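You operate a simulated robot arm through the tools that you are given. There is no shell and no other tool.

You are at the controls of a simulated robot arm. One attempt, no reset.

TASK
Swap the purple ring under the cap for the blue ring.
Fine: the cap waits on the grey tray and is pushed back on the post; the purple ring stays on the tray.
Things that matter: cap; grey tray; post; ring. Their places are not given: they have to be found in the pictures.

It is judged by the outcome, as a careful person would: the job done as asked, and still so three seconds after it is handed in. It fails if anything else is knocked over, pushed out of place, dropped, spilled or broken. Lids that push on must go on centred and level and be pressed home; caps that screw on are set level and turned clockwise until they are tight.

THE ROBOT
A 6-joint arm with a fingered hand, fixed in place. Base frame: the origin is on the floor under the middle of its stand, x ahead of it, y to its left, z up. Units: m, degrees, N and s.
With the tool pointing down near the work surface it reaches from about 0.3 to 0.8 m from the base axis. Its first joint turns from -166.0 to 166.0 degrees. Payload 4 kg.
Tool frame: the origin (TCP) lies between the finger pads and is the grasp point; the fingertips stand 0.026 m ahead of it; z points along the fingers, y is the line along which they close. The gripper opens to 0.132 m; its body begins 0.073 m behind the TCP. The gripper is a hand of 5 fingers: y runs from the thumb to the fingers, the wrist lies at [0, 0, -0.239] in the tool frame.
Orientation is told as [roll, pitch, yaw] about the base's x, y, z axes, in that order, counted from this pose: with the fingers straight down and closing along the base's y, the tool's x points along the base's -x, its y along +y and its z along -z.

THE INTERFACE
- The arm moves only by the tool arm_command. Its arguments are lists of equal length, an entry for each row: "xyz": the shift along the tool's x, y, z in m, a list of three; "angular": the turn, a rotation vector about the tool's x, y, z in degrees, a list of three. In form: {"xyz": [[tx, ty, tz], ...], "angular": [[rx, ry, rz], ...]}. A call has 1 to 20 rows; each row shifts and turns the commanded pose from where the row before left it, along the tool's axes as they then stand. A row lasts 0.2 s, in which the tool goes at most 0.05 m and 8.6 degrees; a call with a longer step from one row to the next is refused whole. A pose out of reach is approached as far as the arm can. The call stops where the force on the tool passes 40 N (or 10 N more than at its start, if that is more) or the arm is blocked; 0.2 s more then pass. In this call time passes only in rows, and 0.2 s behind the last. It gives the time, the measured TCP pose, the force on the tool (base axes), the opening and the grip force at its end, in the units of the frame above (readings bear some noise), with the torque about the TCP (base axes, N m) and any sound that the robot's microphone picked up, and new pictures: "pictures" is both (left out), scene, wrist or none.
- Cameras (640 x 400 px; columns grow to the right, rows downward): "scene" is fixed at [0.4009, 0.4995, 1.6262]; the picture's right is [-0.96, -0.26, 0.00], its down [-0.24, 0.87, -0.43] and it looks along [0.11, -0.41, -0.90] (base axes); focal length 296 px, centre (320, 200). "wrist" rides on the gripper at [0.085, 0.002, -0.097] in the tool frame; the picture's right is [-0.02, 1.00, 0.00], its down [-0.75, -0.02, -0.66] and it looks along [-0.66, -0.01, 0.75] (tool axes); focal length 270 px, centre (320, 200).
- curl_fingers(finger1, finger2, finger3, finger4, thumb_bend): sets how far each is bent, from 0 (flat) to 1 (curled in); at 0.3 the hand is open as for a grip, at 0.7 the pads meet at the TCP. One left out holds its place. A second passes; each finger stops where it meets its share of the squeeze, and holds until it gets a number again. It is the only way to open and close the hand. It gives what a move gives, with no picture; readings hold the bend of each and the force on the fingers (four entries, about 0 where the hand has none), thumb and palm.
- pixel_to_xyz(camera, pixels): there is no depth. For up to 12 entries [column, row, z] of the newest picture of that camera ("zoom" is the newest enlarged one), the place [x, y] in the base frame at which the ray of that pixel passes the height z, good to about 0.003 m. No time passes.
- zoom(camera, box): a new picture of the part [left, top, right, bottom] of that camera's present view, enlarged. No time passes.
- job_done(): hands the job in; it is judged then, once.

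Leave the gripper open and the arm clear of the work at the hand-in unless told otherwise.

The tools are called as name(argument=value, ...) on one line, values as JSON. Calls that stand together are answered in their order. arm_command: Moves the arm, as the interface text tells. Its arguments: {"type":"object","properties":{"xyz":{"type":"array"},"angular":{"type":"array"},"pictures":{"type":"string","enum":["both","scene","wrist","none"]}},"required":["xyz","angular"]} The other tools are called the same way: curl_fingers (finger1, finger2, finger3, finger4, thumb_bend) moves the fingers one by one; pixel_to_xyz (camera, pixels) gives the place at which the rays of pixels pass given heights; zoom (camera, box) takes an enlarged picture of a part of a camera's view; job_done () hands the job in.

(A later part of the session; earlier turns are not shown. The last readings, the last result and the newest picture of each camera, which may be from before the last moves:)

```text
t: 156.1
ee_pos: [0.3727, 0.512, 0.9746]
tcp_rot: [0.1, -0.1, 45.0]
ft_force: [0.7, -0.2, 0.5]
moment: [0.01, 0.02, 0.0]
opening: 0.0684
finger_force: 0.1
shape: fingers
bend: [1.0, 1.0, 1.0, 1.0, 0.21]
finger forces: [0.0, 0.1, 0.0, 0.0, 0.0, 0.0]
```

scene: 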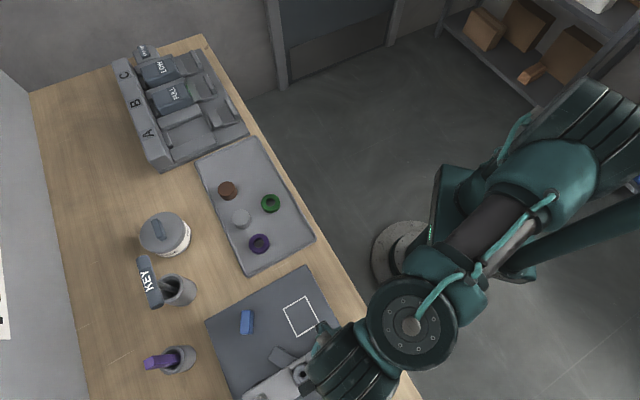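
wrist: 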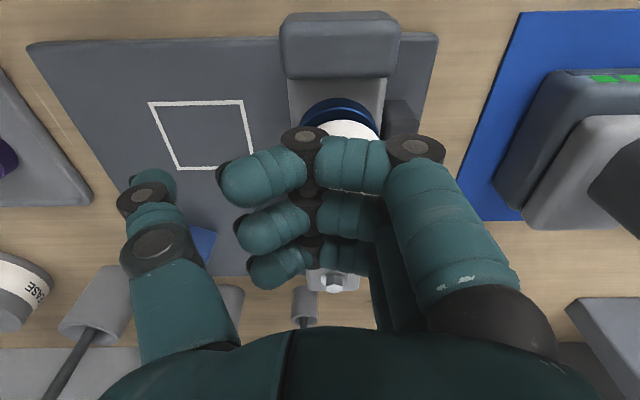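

arm_command(xyz=[[0, 0, 0.0015], [0, 0, 0.0015]], angular=[[0, 0, 0], [0, 0, 0]], pictures="none")

arm_command(xyz=[[0, 0, 0.0015], [0, 0, 0.0015]], angular=[[0, 0, 0], [0, 0, 0]], pictures="wrist")

```text
t: 156.7
ee_pos: [0.3738, 0.5143, 0.9712]
tcp_rot: [0.1, 0.0, 45.0]
ft_force: [-0.8, -0.1, 0.1]
moment: [0.01, 0.0, 0.02]
opening: 0.0685
finger_force: 0.1
shape: fingers
bend: [1.0, 1.0, 1.0, 1.0, 0.21]
finger forces: [0.0, 0.0, 0.1, 0.1, 0.0, 0.0]
```

```text
t: 157.3
ee_pos: [0.3741, 0.5134, 0.9682]
tcp_rot: [0.1, 0.0, 45.0]
ft_force: [0.2, 0.7, 0.9]
moment: [0.01, -0.02, -0.02]
opening: 0.0688
finger_force: 0.7
shape: fingers
bend: [1.0, 1.0, 1.0, 1.0, 0.21]
finger forces: [0.0, 0.0, 1.3, 0.0, 0.0, 0.0]
```

wrist: 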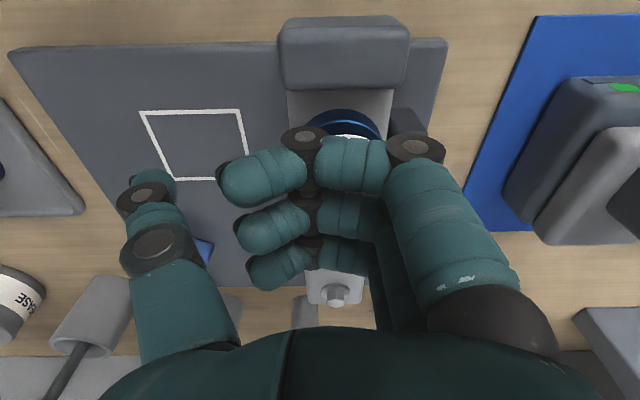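

First contact: finger 3 touches the cap top. I'll press down in 1 mm steps.

arm_command(xyz=[[0, 0, 0.001], [0, 0, 0.001]], angular=[[0, 0, 0], [0, 0, 0]], pictures="none")

arm_command(xyz=[[0, 0, 0.001]], angular=[[0, 0, 0]], pictures="none")

```text
t: 157.9
ee_pos: [0.3742, 0.5127, 0.966]
tcp_rot: [0.3, -0.2, 45.0]
ft_force: [-0.9, 2.8, 9.5]
moment: [0.0, -0.05, -0.03]
opening: 0.0682
finger_force: 4.7
shape: fingers
bend: [1.0, 1.0, 1.0, 1.0, 0.21]
finger forces: [0.0, 3.4, 5.7, 0.0, 0.0, 0.0]
```

```text
t: 158.3
ee_pos: [0.3739, 0.5132, 0.9647]
tcp_rot: [0.2, -0.3, 45.1]
ft_force: [-2.8, 3.9, 16.8]
moment: [-0.05, -0.11, 0.0]
opening: 0.0684
finger_force: 8.1
shape: fingers
bend: [1.0, 1.0, 1.0, 1.0, 0.21]
finger forces: [0.0, 6.9, 9.0, 0.0, 0.1, 0.0]
```

Torque shows the press point is the finger joints, at tool y≈−4 mm, while the cap centre is at about +14 mm. That is off-centre, so I'll back off, shift +18 mm so the joints sit over the cap's centre, and press again.

arm_command(xyz=[[0, 0, -0.003], [0, 0, -0.007], [0, 0.018, 0], [0, 0, 0]], angular=[[0, 0, 0], [0, 0, 0], [0, 0, 0], [0, 0, 0]], pictures="wrist")

zoom(camera="wrist", box=[220, 60, 420, 220])

```text
t: 159.3
ee_pos: [0.3604, 0.5246, 0.9747]
tcp_rot: [0.1, 0.0, 45.0]
ft_force: [-0.2, 0.1, 0.8]
moment: [0.03, 0.01, 0.0]
opening: 0.0685
finger_force: 0.1
shape: fingers
bend: [1.0, 1.0, 1.0, 1.0, 0.21]
finger forces: [0.0, 0.0, 0.1, 0.0, 0.0, 0.0]
```

wrist: 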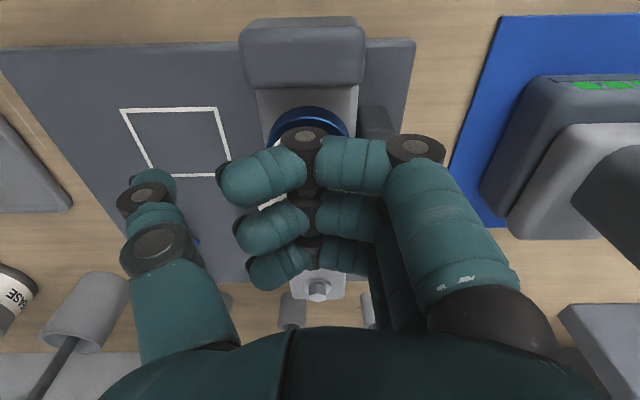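

```text
2.50 times, centred on (320, 140) of wrist
```

zoom: 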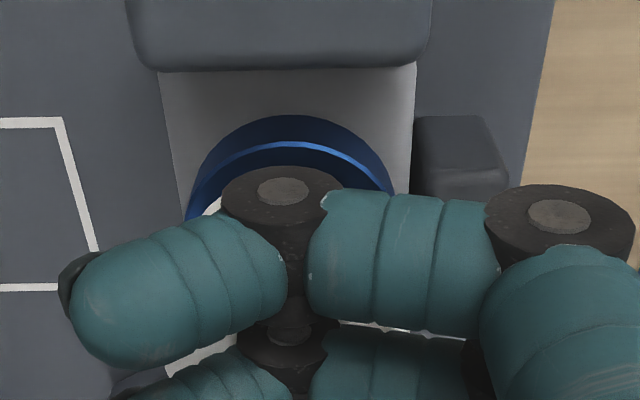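

The finger joints now sit over the cap's centre: joint at column 283, ring/cap centre at about 290. I'll press down again.

arm_command(xyz=[[0, 0, 0.002], [0, 0, 0.002], [0, 0, 0.0015]], angular=[[0, 0, 0], [0, 0, 0], [0, 0, 0]], pictures="none")

arm_command(xyz=[[0, 0, 0.001], [0, 0, 0.001]], angular=[[0, 0, 0], [0, 0, 0]], pictures="none")

arm_command(xyz=[[0, 0, 0.001]], angular=[[0, 0, 0]], pictures="none")

```text
t: 160.1
ee_pos: [0.3606, 0.5244, 0.9695]
tcp_rot: [0.2, -0.1, 45.0]
ft_force: [-1.1, 0.2, 1.8]
moment: [0.02, -0.03, -0.05]
opening: 0.0684
finger_force: 1.4
shape: fingers
bend: [1.0, 1.0, 1.0, 1.0, 0.21]
finger forces: [0.0, 0.0, 1.6, 0.0, 0.0, 0.0]
```

```text
t: 160.7
ee_pos: [0.361, 0.5255, 0.9685]
tcp_rot: [0.0, -0.1, 45.0]
ft_force: [-0.2, 2.7, 8.1]
moment: [-0.05, -0.06, 0.01]
opening: 0.0684
finger_force: 4.3
shape: fingers
bend: [1.0, 1.0, 1.0, 1.0, 0.21]
finger forces: [0.1, 3.4, 5.6, 0.1, 0.1, 0.0]
```

```text
t: 161.1
ee_pos: [0.3613, 0.5251, 0.9667]
tcp_rot: [0.2, -0.1, 45.1]
ft_force: [-4.1, 2.4, 14.1]
moment: [-0.06, -0.14, 0.01]
opening: 0.0683
finger_force: 7.6
shape: fingers
bend: [1.0, 1.0, 1.0, 1.0, 0.21]
finger forces: [0.0, 6.2, 8.5, 0.0, 0.1, 0.0]
```

The press point is now central and the load is shared by fingers 2 and 3. I'll build up to about 30 N.

arm_command(xyz=[[0, 0, 0.001]], angular=[[0, 0, 0]], pictures="none")

arm_command(xyz=[[0, 0, 0.001]], angular=[[0, 0, 0]], pictures="none")

arm_command(xyz=[[0, 0, 0.001]], angular=[[0, 0, 0]], pictures="wrist")

```text
t: 161.5
ee_pos: [0.3608, 0.5255, 0.9655]
tcp_rot: [0.1, -0.2, 45.0]
ft_force: [-2.5, 5.6, 21.1]
moment: [-0.17, -0.13, 0.04]
opening: 0.0683
finger_force: 10.4
shape: fingers
bend: [1.0, 1.0, 1.0, 1.0, 0.21]
finger forces: [0.0, 9.2, 11.4, 0.1, 0.0, 0.0]
```

```text
t: 161.9
ee_pos: [0.3612, 0.5251, 0.9651]
tcp_rot: [0.2, -0.2, 45.1]
ft_force: [-5.8, 3.3, 26.9]
moment: [-0.13, -0.24, 0.01]
opening: 0.0684
finger_force: 13.3
shape: fingers
bend: [1.0, 1.0, 1.0, 1.0, 0.21]
finger forces: [0.0, 12.4, 14.6, 0.1, 0.1, 0.0]
```

```text
t: 162.3
ee_pos: [0.3607, 0.5245, 0.9636]
tcp_rot: [0.1, 0.0, 45.1]
ft_force: [-9.3, 4.3, 31.0]
moment: [-0.14, -0.27, 0.01]
opening: 0.0685
finger_force: 15.1
shape: fingers
bend: [1.0, 1.0, 1.0, 1.0, 0.21]
finger forces: [0.0, 14.1, 16.7, 0.0, 0.0, 0.0]
```

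wrist: 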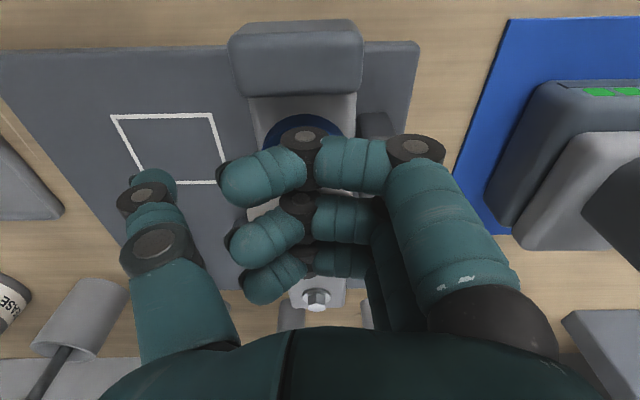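

31 N pressed centrally with a steady linear response and no further travel, so the cap is home. I'll lift off and inspect it.

arm_command(xyz=[[0, 0, -0.003], [0, 0, -0.005], [0, 0, -0.015], [0, 0, -0.03], [0, 0, -0.02], [0, 0, 0]], angular=[[0, 0, 0], [0, 0, 0], [0, 0, 0], [0, 0, 0], [0, 0, 0], [0, 0, 0]], pictures="none")

curl_fingers(finger1=0.3, finger2=0.3, finger3=0.3, finger4=0.3, thumb_bend=0.3)

arm_command(xyz=[[0, 0, 0]], angular=[[0, 0, 0]], pictures="both")

zoom(camera="wrist", box=[220, 60, 420, 220])

```text
t: 163.7
ee_pos: [0.3613, 0.5262, 1.036]
tcp_rot: [0.1, 0.0, 45.1]
ft_force: [-0.3, 0.2, -0.2]
moment: [0.0, 0.01, 0.03]
opening: 0.0685
finger_force: 0.2
shape: fingers
bend: [1.0, 1.0, 1.0, 1.0, 0.21]
finger forces: [0.0, 0.1, 0.0, 0.0, 0.1, 0.0]
```

```text
t: 164.7
ee_pos: [0.361, 0.526, 1.0373]
tcp_rot: [0.1, -0.1, 45.0]
ft_force: [0.4, 0.1, -0.2]
moment: [0.03, 0.0, 0.02]
opening: 0.1396
finger_force: 0.1
shape: fingers
bend: [0.3, 0.3, 0.3, 0.3, 0.3]
finger forces: [0.1, 0.0, 0.0, 0.0, 0.1, 0.0]
```

```text
t: 165.1
ee_pos: [0.3608, 0.5264, 1.0369]
tcp_rot: [0.0, -0.1, 45.0]
ft_force: [0.5, 0.1, 0.3]
moment: [-0.02, 0.02, 0.0]
opening: 0.1394
finger_force: 0.1
shape: fingers
bend: [0.3, 0.3, 0.3, 0.3, 0.3]
finger forces: [0.1, 0.1, 0.0, 0.0, 0.0, 0.0]
```

scene: 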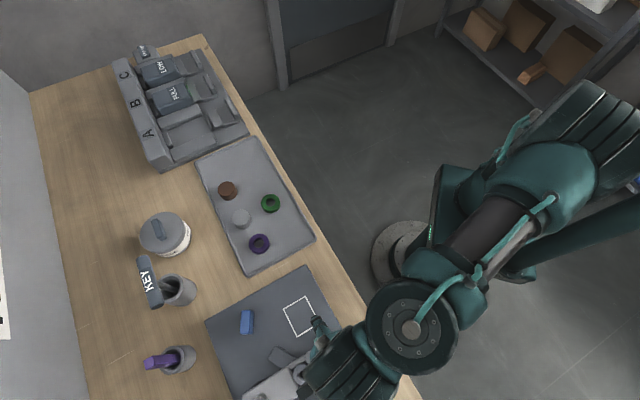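
wrist: 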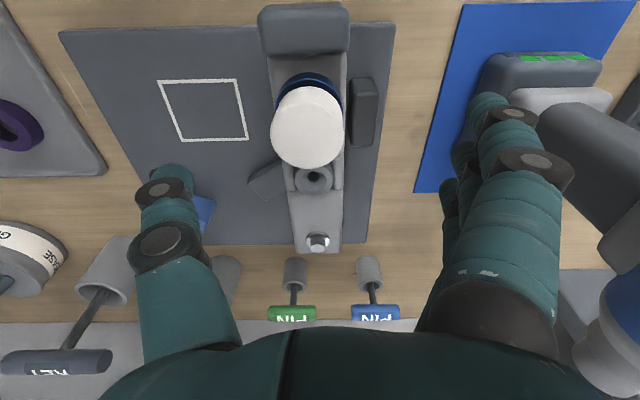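

```text
2.50 times, centred on (320, 140) of wrist
```

zoom: 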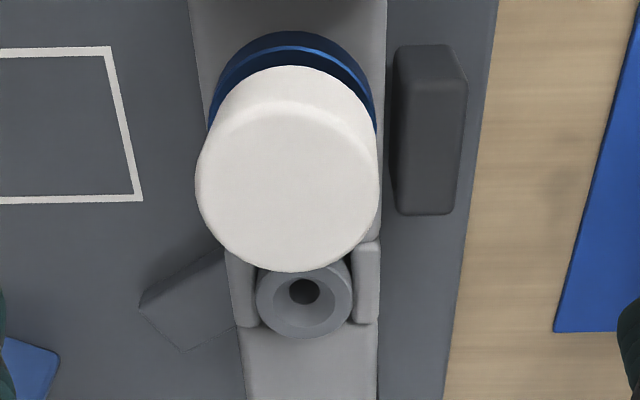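

The cap sits on the post above the blue ring. I'll go to the same oblique viewpoint as at the start (TCP ≈ (0.288, 0.447, 1.022)) to compare height and levelness side by side.

arm_command(xyz=[[0.035, -0.0014, 0], [0.036, -0.0014, 0], [0.0363, -0.0014, 0.0148], [0, 0, 0], [0, 0, 0]], angular=[[0, 0, 0], [0, 0, 0], [0, 0, 0], [0, 0, 0], [0, 0, 0]], pictures="both")

zoom(camera="wrist", box=[280, 170, 370, 290])

zoom(camera="scene", box=[290, 320, 380, 400])

```text
t: 166.3
ee_pos: [0.2903, 0.447, 1.02]
tcp_rot: [0.1, -0.1, 45.1]
ft_force: [0.6, 0.0, 0.4]
moment: [0.01, -0.03, 0.01]
opening: 0.1392
finger_force: 0.0
shape: fingers
bend: [0.3, 0.3, 0.3, 0.3, 0.3]
finger forces: [0.1, 0.1, 0.0, 0.1, 0.0, 0.0]
```

scene: 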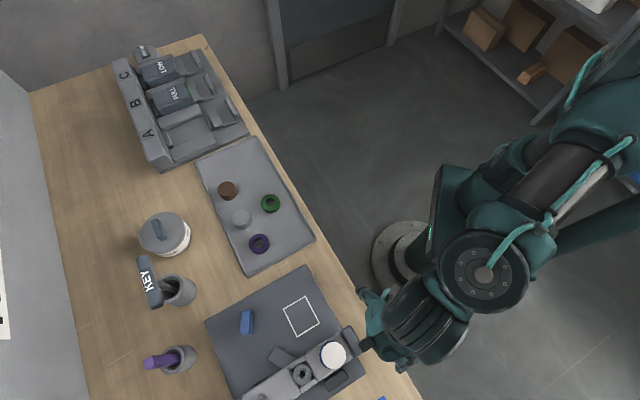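
wrist: 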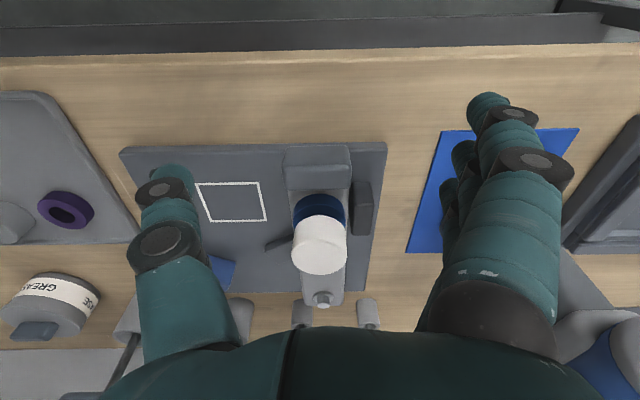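

```text
3.33 times, centred on (325, 230) of wrist
```

zoom: 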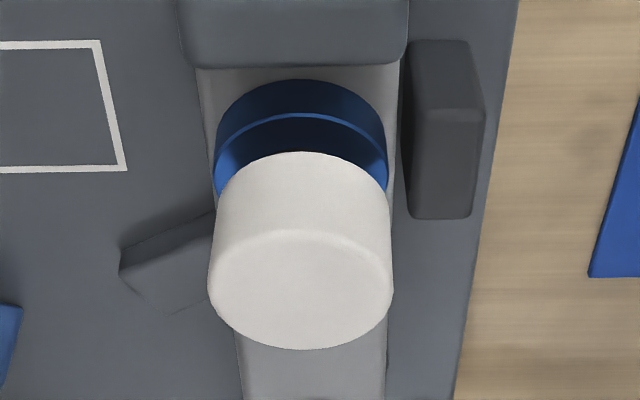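

```text
5.00 times, centred on (335, 360) of scene
```

zoom: 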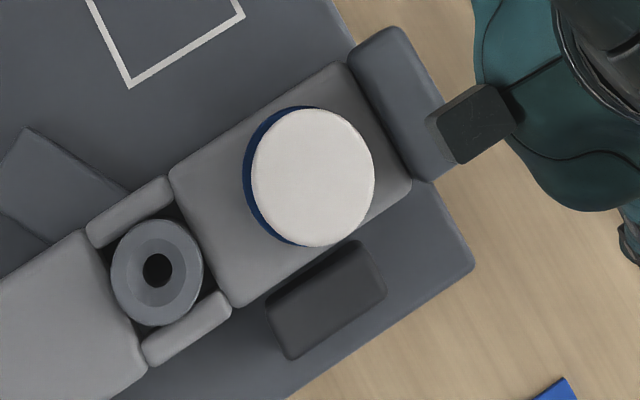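

The cap is level and its height matches, but the fixture's near end looks shifted slightly left compared with my first picture: there is a thin gap to the dark side block that wasn't there before. I'll repeat the original zooms to measure that properly.

zoom(camera="wrist", box=[220, 120, 420, 300])

zoom(camera="scene", box=[180, 260, 420, 400])

```text
2.22 times, centred on (320, 210) of wrist
```

zoom: 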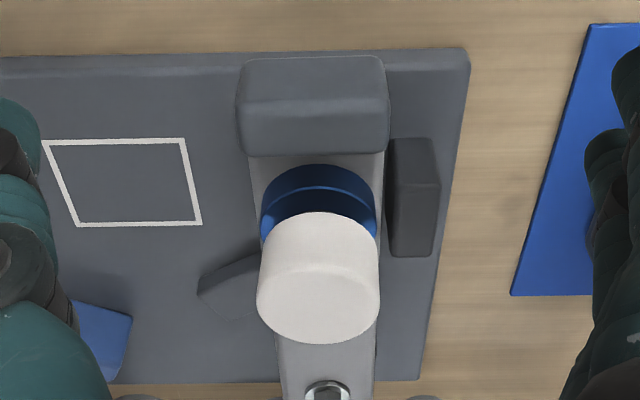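

```text
2.67 times, centred on (300, 330) of scene
```

zoom: 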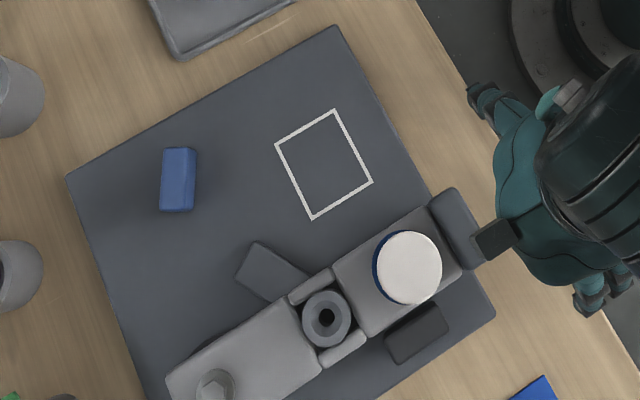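

The bolt end is unchanged, but the free end has swung about 3 mm, roughly 1° about the bolt, away from the dark side block it originally touched. The sideways part of my fist press caused that. I'd like to put it back. I'll return over the cap with an open hand, as in the first grasp, and nudge the cap/post gently with the thumb alone toward the side block.

curl_fingers(finger1=0.4, finger2=0.4, finger3=0.4, finger4=0.4, thumb_bend=0.4)

arm_command(xyz=[[0, 0, -0.015], [-0.035, 0.0005, 0], [-0.036, 0.0005, 0], [-0.036, 0.0005, 0], [0, 0, 0], [0, 0, 0]], angular=[[0, 0, 0], [0, 0, 0], [0, 0, 0], [0, 0, 0], [0, 0, 0], [0, 0, 0]], pictures="wrist")

zoom(camera="wrist", box=[220, 60, 420, 220])

```text
t: 167.3
ee_pos: [0.2912, 0.4476, 1.0207]
tcp_rot: [0.1, -0.1, 45.0]
ft_force: [0.9, 0.3, -0.2]
moment: [-0.02, -0.03, 0.01]
opening: 0.1079
finger_force: 0.0
shape: fingers
bend: [0.4, 0.4, 0.4, 0.4, 0.4]
finger forces: [0.0, 0.0, 0.1, 0.0, 0.1, 0.0]
```

```text
t: 168.7
ee_pos: [0.3645, 0.5233, 1.0369]
tcp_rot: [0.1, 0.0, 45.1]
ft_force: [0.0, 0.7, -0.4]
moment: [-0.02, 0.06, 0.0]
opening: 0.1078
finger_force: 0.0
shape: fingers
bend: [0.4, 0.4, 0.4, 0.4, 0.4]
finger forces: [0.1, 0.0, 0.0, 0.0, 0.0, 0.0]
```

wrist: 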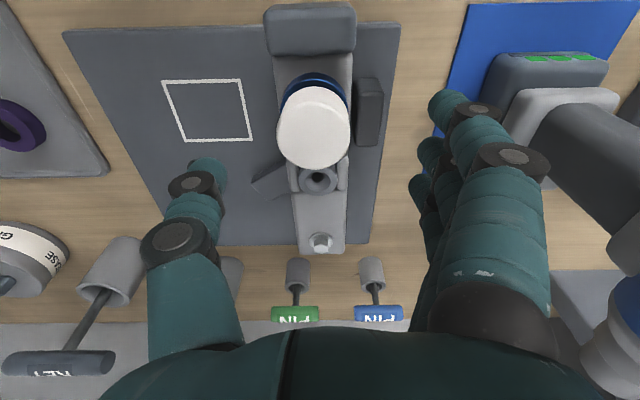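

```text
2.50 times, centred on (320, 140) of wrist
```

zoom: 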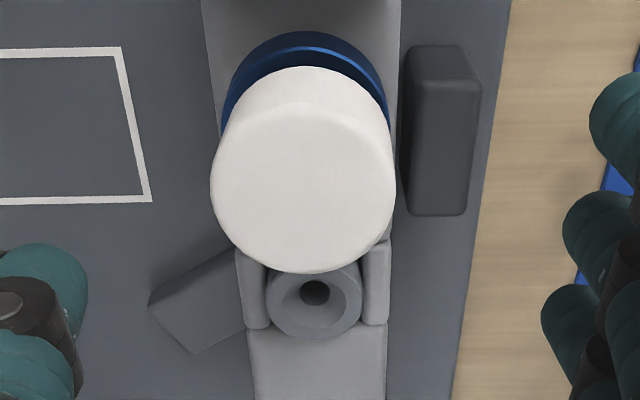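

The gap to the side block is about 2 mm here. I'll centre over the cap and lower to the original grasp height, fingers open and clear.

arm_command(xyz=[[0, -0.003, 0.015], [0, 0, 0.02], [0, 0, 0.015], [0, 0, 0.009], [0, 0, 0]], angular=[[0, 0, 0], [0, 0, 0], [0, 0, 0], [0, 0, 0], [0, 0, 0]], pictures="none")

curl_fingers(thumb_bend=0.52)

arm_command(xyz=[[0, 0, 0]], angular=[[0, 0, 0]], pictures="wrist")

zoom(camera="wrist", box=[180, 60, 460, 260])

```text
t: 169.9
ee_pos: [0.3648, 0.5205, 0.9793]
tcp_rot: [0.1, 0.0, 45.0]
ft_force: [0.0, 0.3, 0.7]
moment: [-0.02, -0.02, 0.01]
opening: 0.1082
finger_force: 0.1
shape: fingers
bend: [0.4, 0.4, 0.4, 0.4, 0.4]
finger forces: [0.1, 0.0, 0.1, 0.0, 0.0, 0.0]
```

```text
t: 170.9
ee_pos: [0.3649, 0.5206, 0.9785]
tcp_rot: [0.1, -0.1, 45.0]
ft_force: [0.4, 0.4, -0.9]
moment: [-0.01, 0.01, -0.01]
opening: 0.0885
finger_force: 0.0
shape: fingers
bend: [0.4, 0.4, 0.4, 0.4, 0.52]
finger forces: [0.0, 0.0, 0.1, 0.0, 0.0, 0.0]
```

```text
t: 171.3
ee_pos: [0.3649, 0.5219, 0.9795]
tcp_rot: [0.0, -0.1, 45.0]
ft_force: [-0.4, 0.0, -0.1]
moment: [-0.02, 0.02, -0.02]
opening: 0.0887
finger_force: 0.2
shape: fingers
bend: [0.4, 0.4, 0.4, 0.4, 0.52]
finger forces: [0.1, 0.0, 0.0, 0.0, 0.0, 0.0]
```

wrist: 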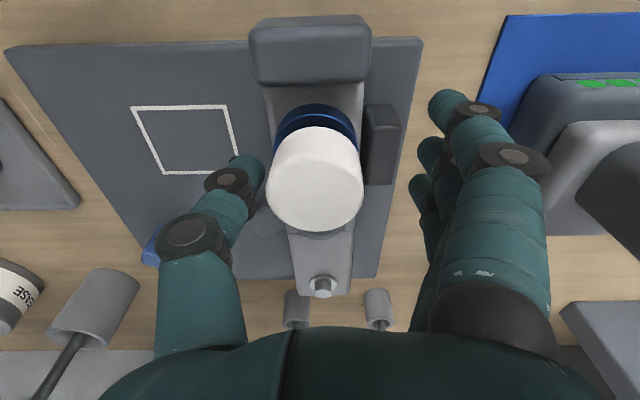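

```text
2.00 times, centred on (320, 160) of wrist
```

zoom: 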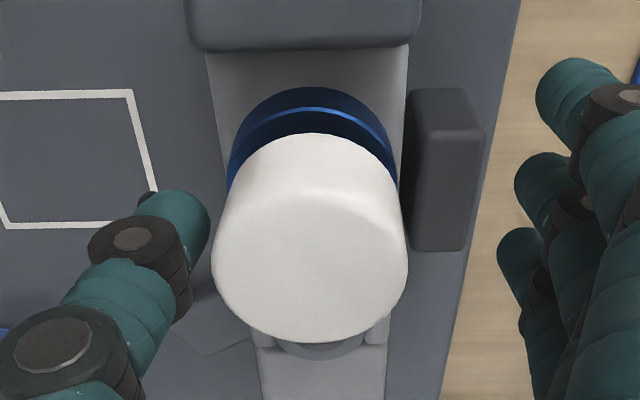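

The thumb is a couple of millimetres from the cap wall. I'll bring it to light contact, then move the hand +y in half-millimetre steps, reading the force.

curl_fingers(thumb_bend=0.55)

arm_command(xyz=[[0, 0.0007, 0], [0, 0.0007, 0]], angular=[[0, 0, 0], [0, 0, 0]], pictures="wrist")

zoom(camera="wrist", box=[180, 60, 460, 260])

```text
t: 172.3
ee_pos: [0.3642, 0.5211, 0.9781]
tcp_rot: [0.1, -0.1, 45.1]
ft_force: [0.0, 0.3, -0.5]
moment: [0.0, -0.02, -0.01]
opening: 0.0838
finger_force: 0.0
shape: fingers
bend: [0.4, 0.4, 0.4, 0.4, 0.55]
finger forces: [0.0, 0.1, 0.0, 0.1, 0.1, 0.0]
```

```text
t: 172.9
ee_pos: [0.3637, 0.5215, 0.9781]
tcp_rot: [0.2, 0.0, 45.0]
ft_force: [0.3, 0.8, 0.7]
moment: [0.01, 0.02, 0.04]
opening: 0.0838
finger_force: 0.1
shape: fingers
bend: [0.4, 0.4, 0.4, 0.4, 0.55]
finger forces: [0.0, 0.0, 0.1, 0.0, 0.4, 0.0]
```

wrist: 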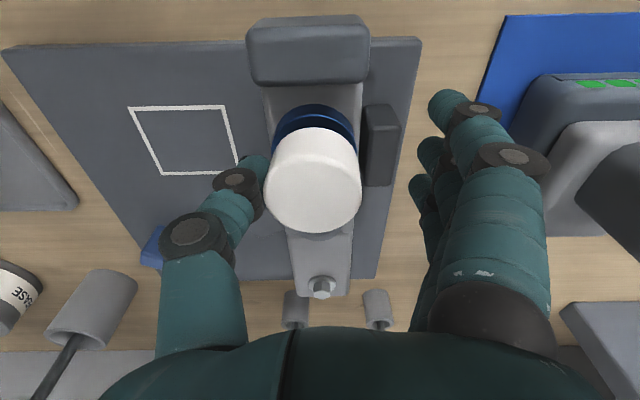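

```text
2.00 times, centred on (320, 160) of wrist
```

zoom: 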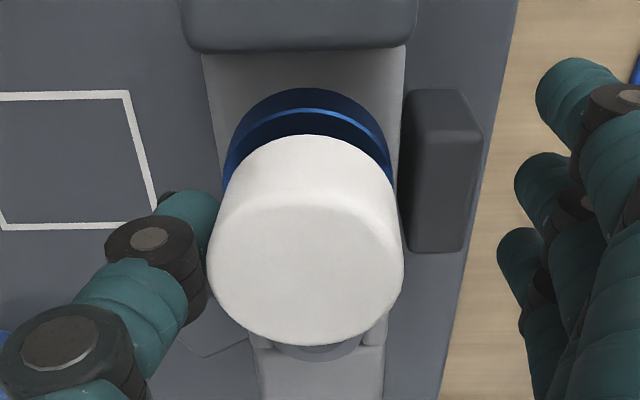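

The thumb has just touched (0.4 N). I'll nudge on in +y.

arm_command(xyz=[[0, 0.0005, 0], [0, 0.0005, 0]], angular=[[0, 0, 0], [0, 0, 0]], pictures="none")

arm_command(xyz=[[0, 0.0005, 0], [0, 0.0005, 0]], angular=[[0, 0, 0], [0, 0, 0]], pictures="wrist")

zoom(camera="wrist", box=[180, 60, 460, 260])

```text
t: 173.5
ee_pos: [0.3634, 0.5233, 0.9779]
tcp_rot: [0.1, 0.0, 45.0]
ft_force: [0.8, -1.8, 1.0]
moment: [-0.03, -0.04, -0.02]
opening: 0.0842
finger_force: 1.3
shape: fingers
bend: [0.4, 0.4, 0.4, 0.4, 0.55]
finger forces: [0.1, 0.1, 0.0, 0.0, 1.8, 0.0]
```

```text
t: 174.1
ee_pos: [0.3637, 0.524, 0.9773]
tcp_rot: [0.1, -0.1, 45.0]
ft_force: [1.4, -2.6, 1.1]
moment: [-0.09, -0.04, -0.01]
opening: 0.0845
finger_force: 0.9
shape: fingers
bend: [0.4, 0.4, 0.4, 0.4, 0.55]
finger forces: [0.1, 0.0, 0.0, 0.0, 2.0, 0.0]
```

wrist: 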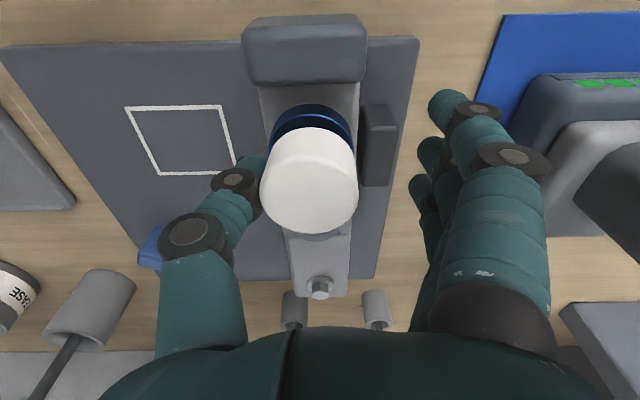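

```text
2.00 times, centred on (320, 160) of wrist
```

zoom: 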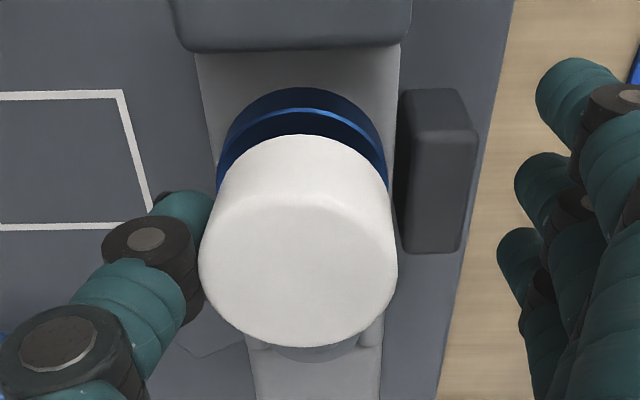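

Only 2 N so far and the fixture hasn't moved. I'll push a little more.

arm_command(xyz=[[0, 0.001, 0], [0, 0.001, 0]], angular=[[0, 0, 0], [0, 0, 0]], pictures="none")

arm_command(xyz=[[0, 0.001, 0], [0, 0.001, 0]], angular=[[0, 0, 0], [0, 0, 0]], pictures="wrist")

zoom(camera="wrist", box=[180, 60, 460, 260])

```text
t: 174.7
ee_pos: [0.3621, 0.5249, 0.9776]
tcp_rot: [0.1, -0.1, 45.0]
ft_force: [3.1, -2.4, -0.2]
moment: [-0.06, -0.06, 0.01]
opening: 0.0863
finger_force: 1.6
shape: fingers
bend: [0.4, 0.4, 0.4, 0.4, 0.54]
finger forces: [0.1, 0.0, 0.0, 0.0, 2.9, 0.1]
```

```text
t: 175.3
ee_pos: [0.3586, 0.5251, 0.978]
tcp_rot: [0.0, -0.1, 44.9]
ft_force: [4.6, -2.4, 0.1]
moment: [-0.02, -0.06, 0.04]
opening: 0.0871
finger_force: 1.8
shape: fingers
bend: [0.4, 0.4, 0.4, 0.4, 0.54]
finger forces: [0.0, 0.1, 0.0, 0.1, 3.8, 0.0]
```

wrist: 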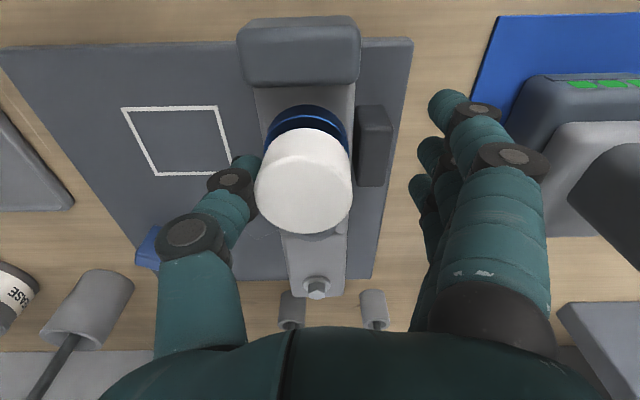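

```text
2.00 times, centred on (320, 160) of wrist
```

zoom: 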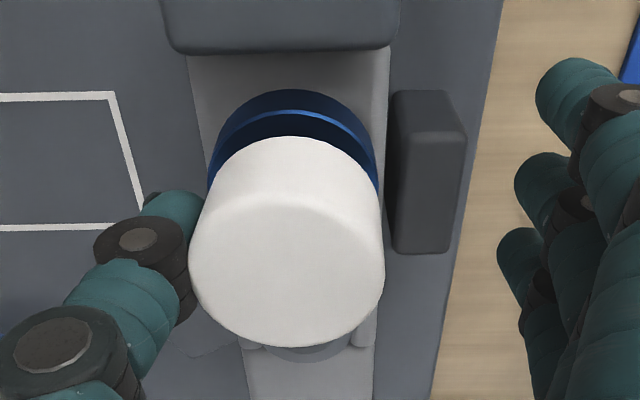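

Still no movement at 3.8 N. I'll look closely at the gap between block and side block to have a reference before pushing slightly harder.

zoom(camera="wrist", box=[310, 60, 410, 160])

```text
4.00 times, centred on (360, 110) of wrist
```

zoom: 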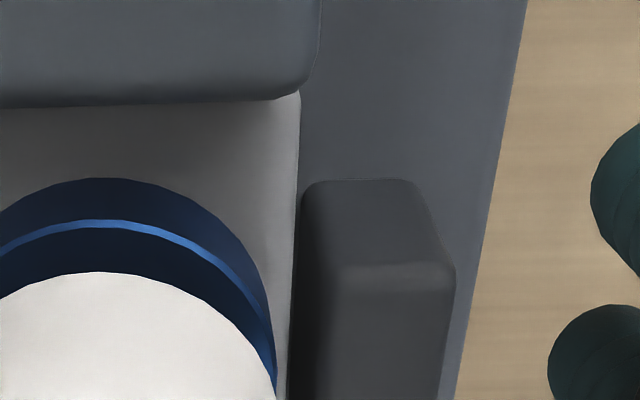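

There is only a hairline gap (1–2 mm) left to close. I'll stiffen the thumb slightly to raise the push, checking after each step.

curl_fingers(thumb_bend=0.6)

arm_command(xyz=[[0, 0, 0]], angular=[[0, 0, 0]], pictures="wrist")

zoom(camera="wrist", box=[310, 60, 410, 160])

```text
t: 176.3
ee_pos: [0.3606, 0.5263, 0.9771]
tcp_rot: [0.2, -0.1, 44.9]
ft_force: [6.9, -4.9, -1.6]
moment: [-0.05, -0.04, 0.01]
opening: 0.0856
finger_force: 4.1
shape: fingers
bend: [0.4, 0.4, 0.4, 0.4, 0.56]
finger forces: [0.1, 0.1, 0.1, 0.0, 8.2, 0.2]
```

```text
t: 176.7
ee_pos: [0.3587, 0.5258, 0.9768]
tcp_rot: [0.1, 0.0, 45.1]
ft_force: [5.4, -5.6, -3.0]
moment: [-0.04, -0.03, -0.04]
opening: 0.085
finger_force: 3.8
shape: fingers
bend: [0.4, 0.4, 0.4, 0.4, 0.57]
finger forces: [0.0, 0.0, 0.0, 0.0, 7.2, 0.1]
```

wrist: 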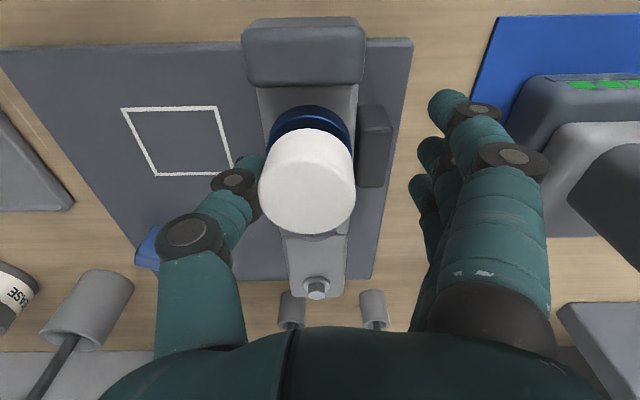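

```text
4.00 times, centred on (360, 110) of wrist
```

zoom: 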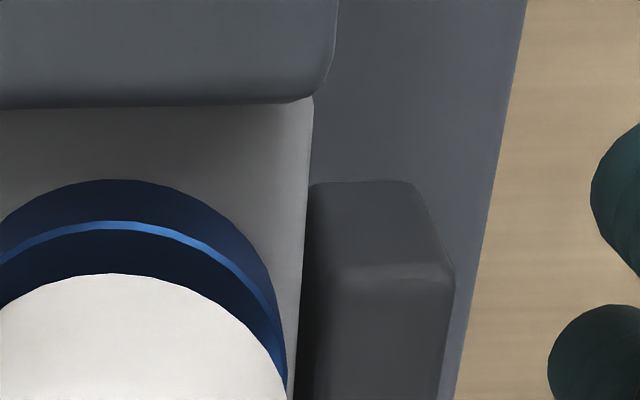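

The fixture swung back: the near stop's edge moved from 322 to 338, and allowing for parallax this matches the original alignment with the side block. I'll withdraw the thumb at once and rise.

curl_fingers(thumb_bend=0.4)

arm_command(xyz=[[0, -0.005, -0.005], [0, 0, -0.02], [0, 0, -0.02], [0, 0, -0.014], [0, 0, 0]], angular=[[0, 0, 0], [0, 0, 0], [0, 0, 0], [0, 0, 0], [0, 0, 0]], pictures="wrist")

zoom(camera="wrist", box=[220, 60, 420, 220])

```text
t: 177.7
ee_pos: [0.3605, 0.5262, 0.9773]
tcp_rot: [0.1, 0.0, 45.0]
ft_force: [0.2, 0.1, -0.8]
moment: [0.01, 0.0, 0.0]
opening: 0.1072
finger_force: 0.1
shape: fingers
bend: [0.4, 0.4, 0.4, 0.4, 0.4]
finger forces: [0.1, 0.0, 0.0, 0.0, 0.0, 0.1]
```

```text
t: 178.9
ee_pos: [0.3643, 0.5211, 1.0376]
tcp_rot: [0.1, -0.2, 45.0]
ft_force: [0.0, -0.2, -0.3]
moment: [0.01, -0.02, 0.01]
opening: 0.107
finger_force: 0.1
shape: fingers
bend: [0.4, 0.4, 0.4, 0.4, 0.4]
finger forces: [0.1, 0.1, 0.0, 0.1, 0.0, 0.0]
```

wrist: 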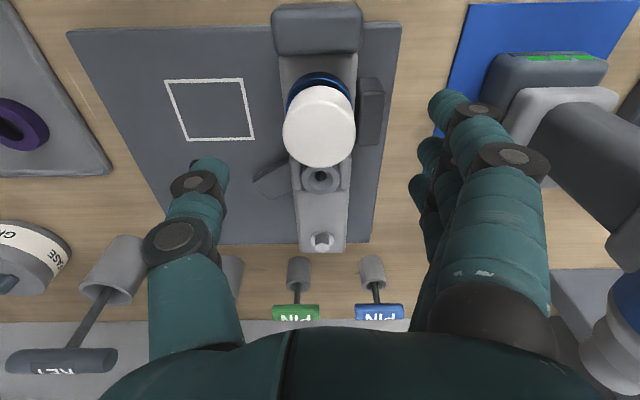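

```text
2.50 times, centred on (320, 140) of wrist
```

zoom: 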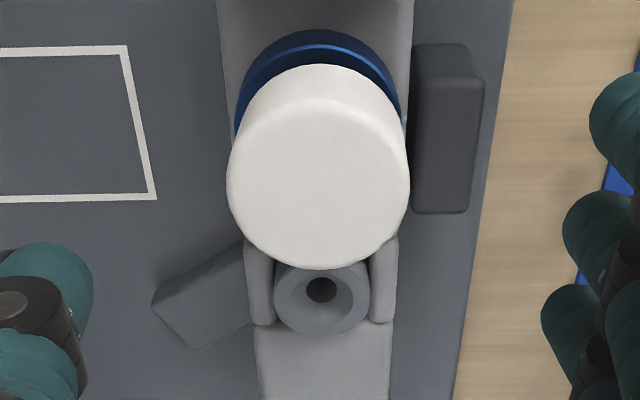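

Relative to the side block, the fixture is back where it was, and the cap sits centred, about 2–3 mm deeper than at the start, so it is pressed home. I'll go once more to the oblique viewpoint to confirm it is level and that the fixture is in place.

arm_command(xyz=[[0.035, -0.0005, 0], [0.036, -0.0005, 0], [0.036, -0.0005, 0.0148], [0, 0, 0], [0, 0, 0]], angular=[[0, 0, 0], [0, 0, 0], [0, 0, 0], [0, 0, 0], [0, 0, 0]], pictures="both")

zoom(camera="wrist", box=[220, 120, 420, 300])

zoom(camera="wrist", box=[280, 170, 370, 290])

zoom(camera="scene", box=[290, 320, 380, 400])

```text
t: 180.1
ee_pos: [0.2897, 0.4459, 1.0234]
tcp_rot: [0.1, -0.1, 45.0]
ft_force: [0.4, -0.2, 1.5]
moment: [0.01, 0.02, 0.03]
opening: 0.1069
finger_force: 0.1
shape: fingers
bend: [0.4, 0.4, 0.4, 0.4, 0.4]
finger forces: [0.0, 0.0, 0.0, 0.0, 0.0, 0.0]
```

scene: 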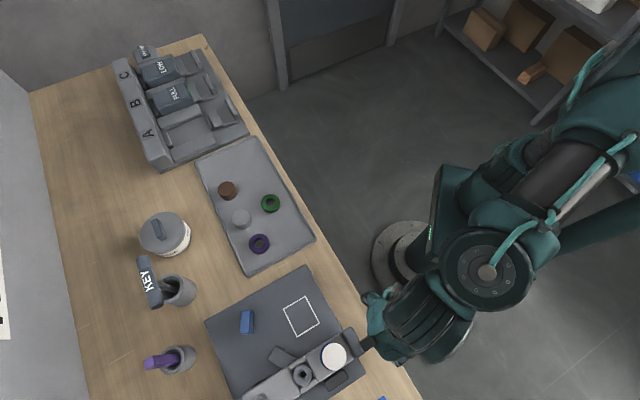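
wrist: 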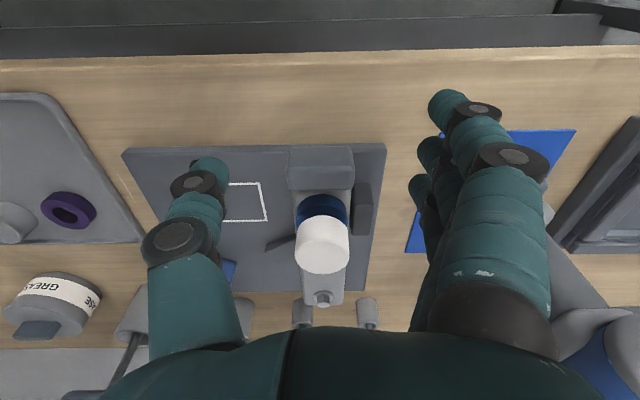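

```text
2.22 times, centred on (320, 210) of wrist
```

zoom: 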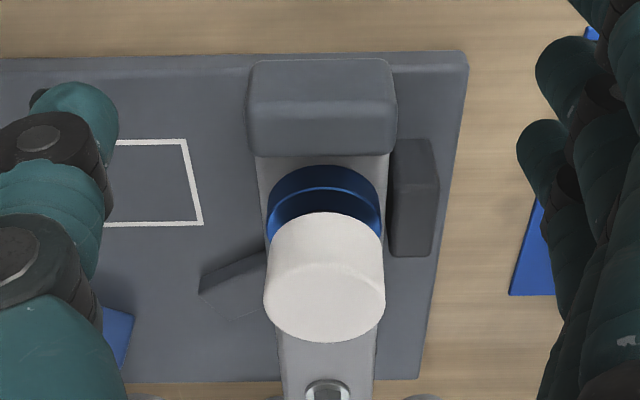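

```text
3.33 times, centred on (325, 230) of wrist
```

zoom: 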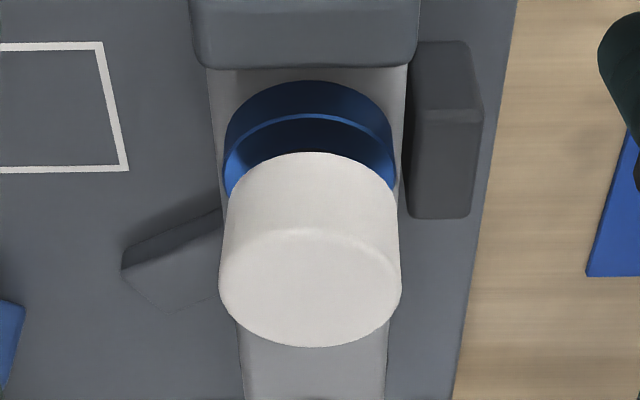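

```text
5.00 times, centred on (335, 360) of scene
```

zoom: 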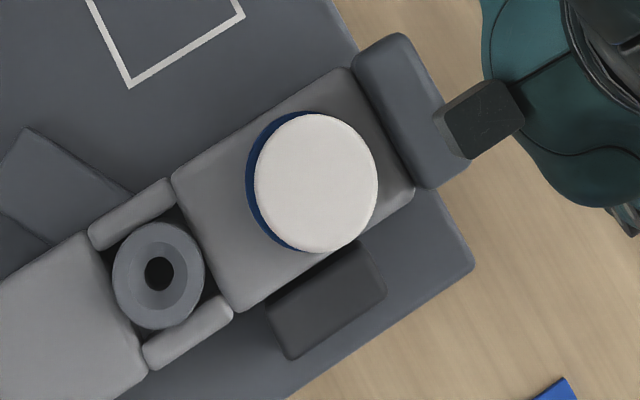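

The fixture is back exactly where it was (near stop 246–397 against 246–396 originally). However, the cap's top now shows more face and its centre sits about 2.5 mm toward the robot compared with the original, so it may be tilted slightly. I'll look more closely.

zoom(camera="wrist", box=[290, 185, 356, 280])

zoom(camera="scene", box=[315, 335, 355, 375])

```text
4.21 times, centred on (323, 232) of wrist
```

zoom: 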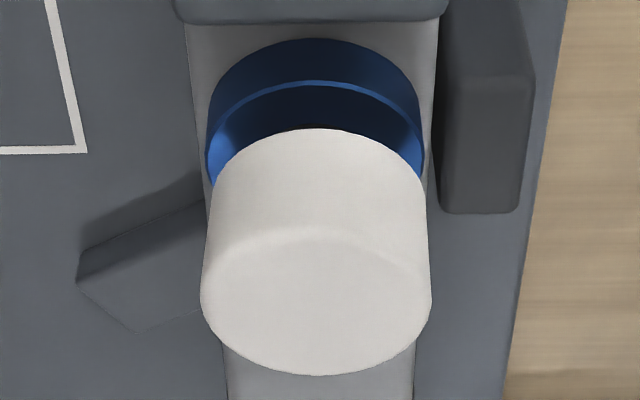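

```text
10.00 times, centred on (335, 355) of scene
```

zoom: 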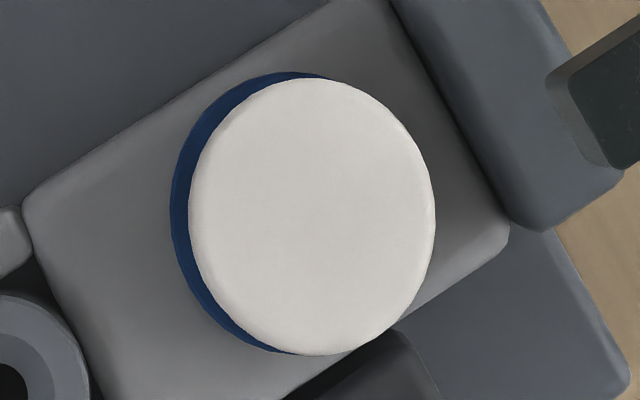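

pixel_to_xyz(camera="scene", pixels=[[334.2, 356.65, 0.976], [334.2, 356.65, 0.976], [334.2, 356.65, 0.976], [334.2, 356.65, 0.976], [334.2, 356.65, 0.976], [332.9, 357.2, 0.976], [332.9, 357.2, 0.976], [332.9, 357.2, 0.976], [332.9, 357.2, 0.976], [332.9, 357.2, 0.976]])

zoom(camera="wrist", box=[295, 190, 350, 240])

```text
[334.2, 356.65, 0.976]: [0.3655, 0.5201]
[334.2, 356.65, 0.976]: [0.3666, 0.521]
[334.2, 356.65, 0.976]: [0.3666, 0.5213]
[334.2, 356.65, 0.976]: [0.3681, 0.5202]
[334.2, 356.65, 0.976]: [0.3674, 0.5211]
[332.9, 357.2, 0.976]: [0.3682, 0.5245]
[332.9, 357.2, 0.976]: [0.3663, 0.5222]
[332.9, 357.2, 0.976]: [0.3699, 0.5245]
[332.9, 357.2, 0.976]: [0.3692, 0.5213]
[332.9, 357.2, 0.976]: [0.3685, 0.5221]
```

```text
8.00 times, centred on (322, 215) of wrist
```

zoom: 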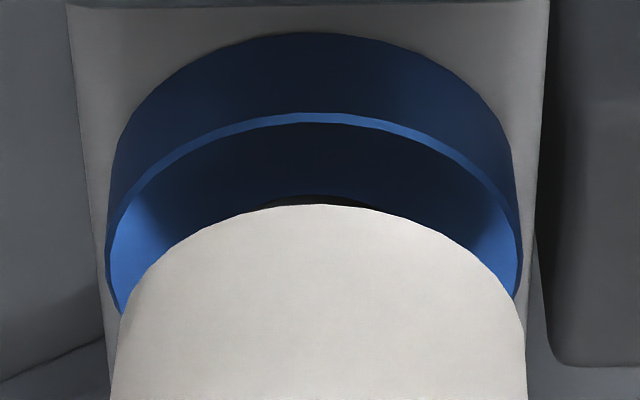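

The scene view puts the cap's top about 2.7 mm toward the robot from its original place, which could be play in the fit or a small tilt. To judge levelness I'll view it from the perpendicular side. I'll rise, move over the white square, and turn to yaw 135°.

arm_command(xyz=[[0, 0, -0.045], [0, 0, -0.045], [-0.0272, -0.0272, -0.01], [-0.0272, -0.0272, 0], [-0.0272, -0.0272, 0], [-0.0272, -0.0272, 0], [0, 0, 0]], angular=[[0, 0, 0], [0, 0, 0], [0, 0, 0], [0, 0, 0], [0, 0, 0], [0, 0, 0], [0, 0, 0]], pictures="none")

arm_command(xyz=[[0, 0, 0], [0, 0, 0], [0, 0, 0], [0, 0, 0], [0, 0, 0], [0, 0, 0], [0, 0, 0], [0, 0, 0], [0, 0, 0], [0, 0, 0], [0, 0, 0], [0, 0, 0]], angular=[[0, 0, -8.2], [0, 0, -8.2], [0, 0, -8.2], [0, 0, -8.2], [0, 0, -8.2], [0, 0, -8.2], [0, 0, -8.2], [0, 0, -8.2], [0, 0, -8.2], [0, 0, -8.2], [0, 0, -8.0], [0, 0, 0]], pictures="both")

```text
t: 181.7
ee_pos: [0.4417, 0.4458, 1.1227]
tcp_rot: [0.1, 0.0, 44.9]
ft_force: [0.8, 0.2, -0.1]
moment: [0.0, 0.01, -0.03]
opening: 0.1071
finger_force: 0.1
shape: fingers
bend: [0.4, 0.4, 0.4, 0.4, 0.4]
finger forces: [0.0, 0.1, 0.0, 0.0, 0.1, 0.0]
```

```text
t: 184.3
ee_pos: [0.4422, 0.4468, 1.1232]
tcp_rot: [0.1, -0.9, 135.1]
ft_force: [0.3, 0.1, 0.0]
moment: [-0.01, 0.01, -0.02]
opening: 0.1071
finger_force: 0.1
shape: fingers
bend: [0.4, 0.4, 0.4, 0.4, 0.4]
finger forces: [0.0, 0.0, 0.0, 0.0, 0.0, 0.0]
```

scene: 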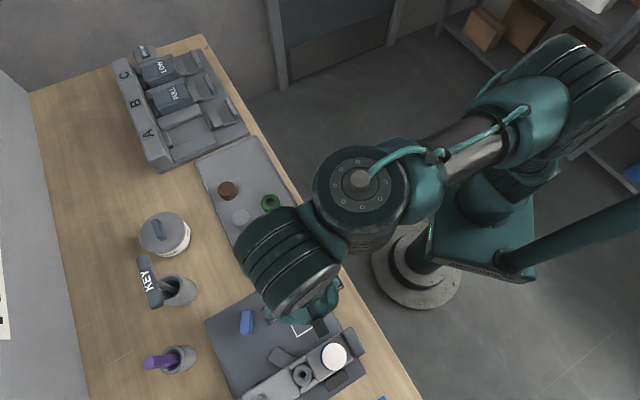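
wrist: 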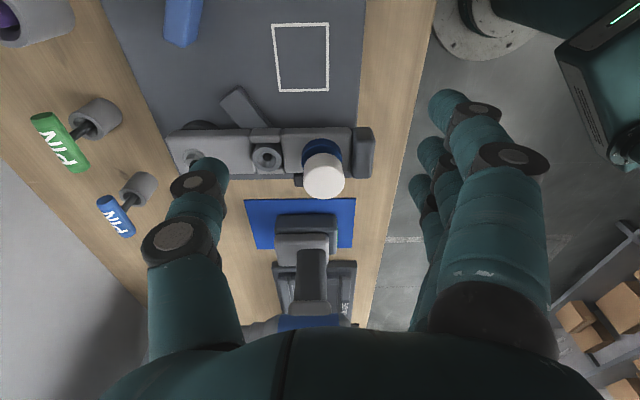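

The side view works: the cap is at (323,172). I'll zoom in.

zoom(camera="wrist", box=[285, 125, 365, 210])

```text
4.71 times, centred on (325, 168) of wrist
```

zoom: 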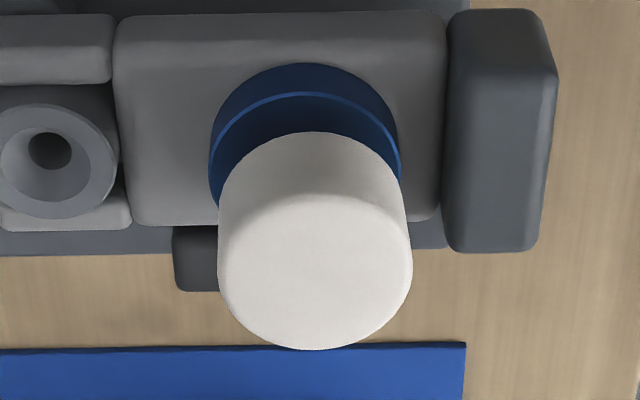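

The cap seems to lean about 2° toward the near stop in this view. I'll level the hand (it reads −0.9° pitch) and come closer for a more accurate look.

arm_command(xyz=[[0, 0, 0.02], [0, 0, 0.04], [0, 0, 0.035], [0, 0, 0]], angular=[[-0.64, -0.64, 0], [0, 0, 0], [0, 0, 0], [0, 0, 0]], pictures="wrist")

zoom(camera="wrist", box=[280, 180, 370, 300])

```text
t: 185.3
ee_pos: [0.4339, 0.4569, 1.0345]
tcp_rot: [0.7, -1.9, 134.4]
ft_force: [-0.6, 0.8, 1.0]
moment: [0.01, 0.01, 0.03]
opening: 0.1067
finger_force: 0.0
shape: fingers
bend: [0.4, 0.4, 0.4, 0.4, 0.4]
finger forces: [0.0, 0.0, 0.1, 0.0, 0.0, 0.1]
out of reach, approached as far as the arm can: row 2, 3
```

wrist: 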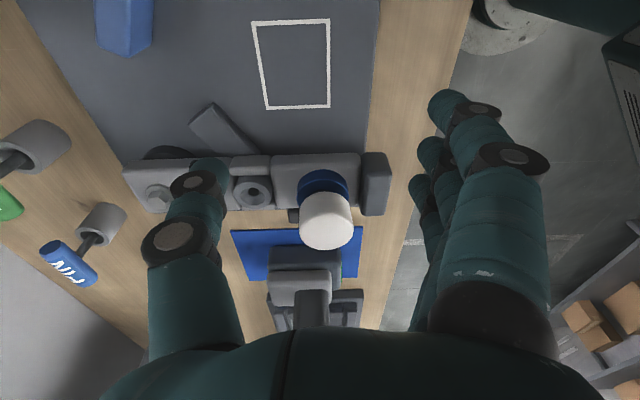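

```text
3.33 times, centred on (325, 240) of wrist
```

zoom: 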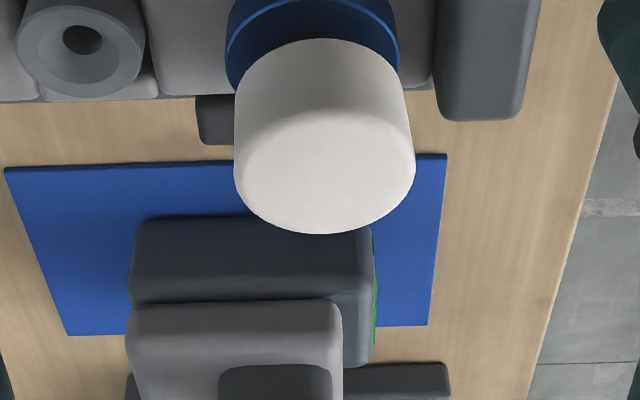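

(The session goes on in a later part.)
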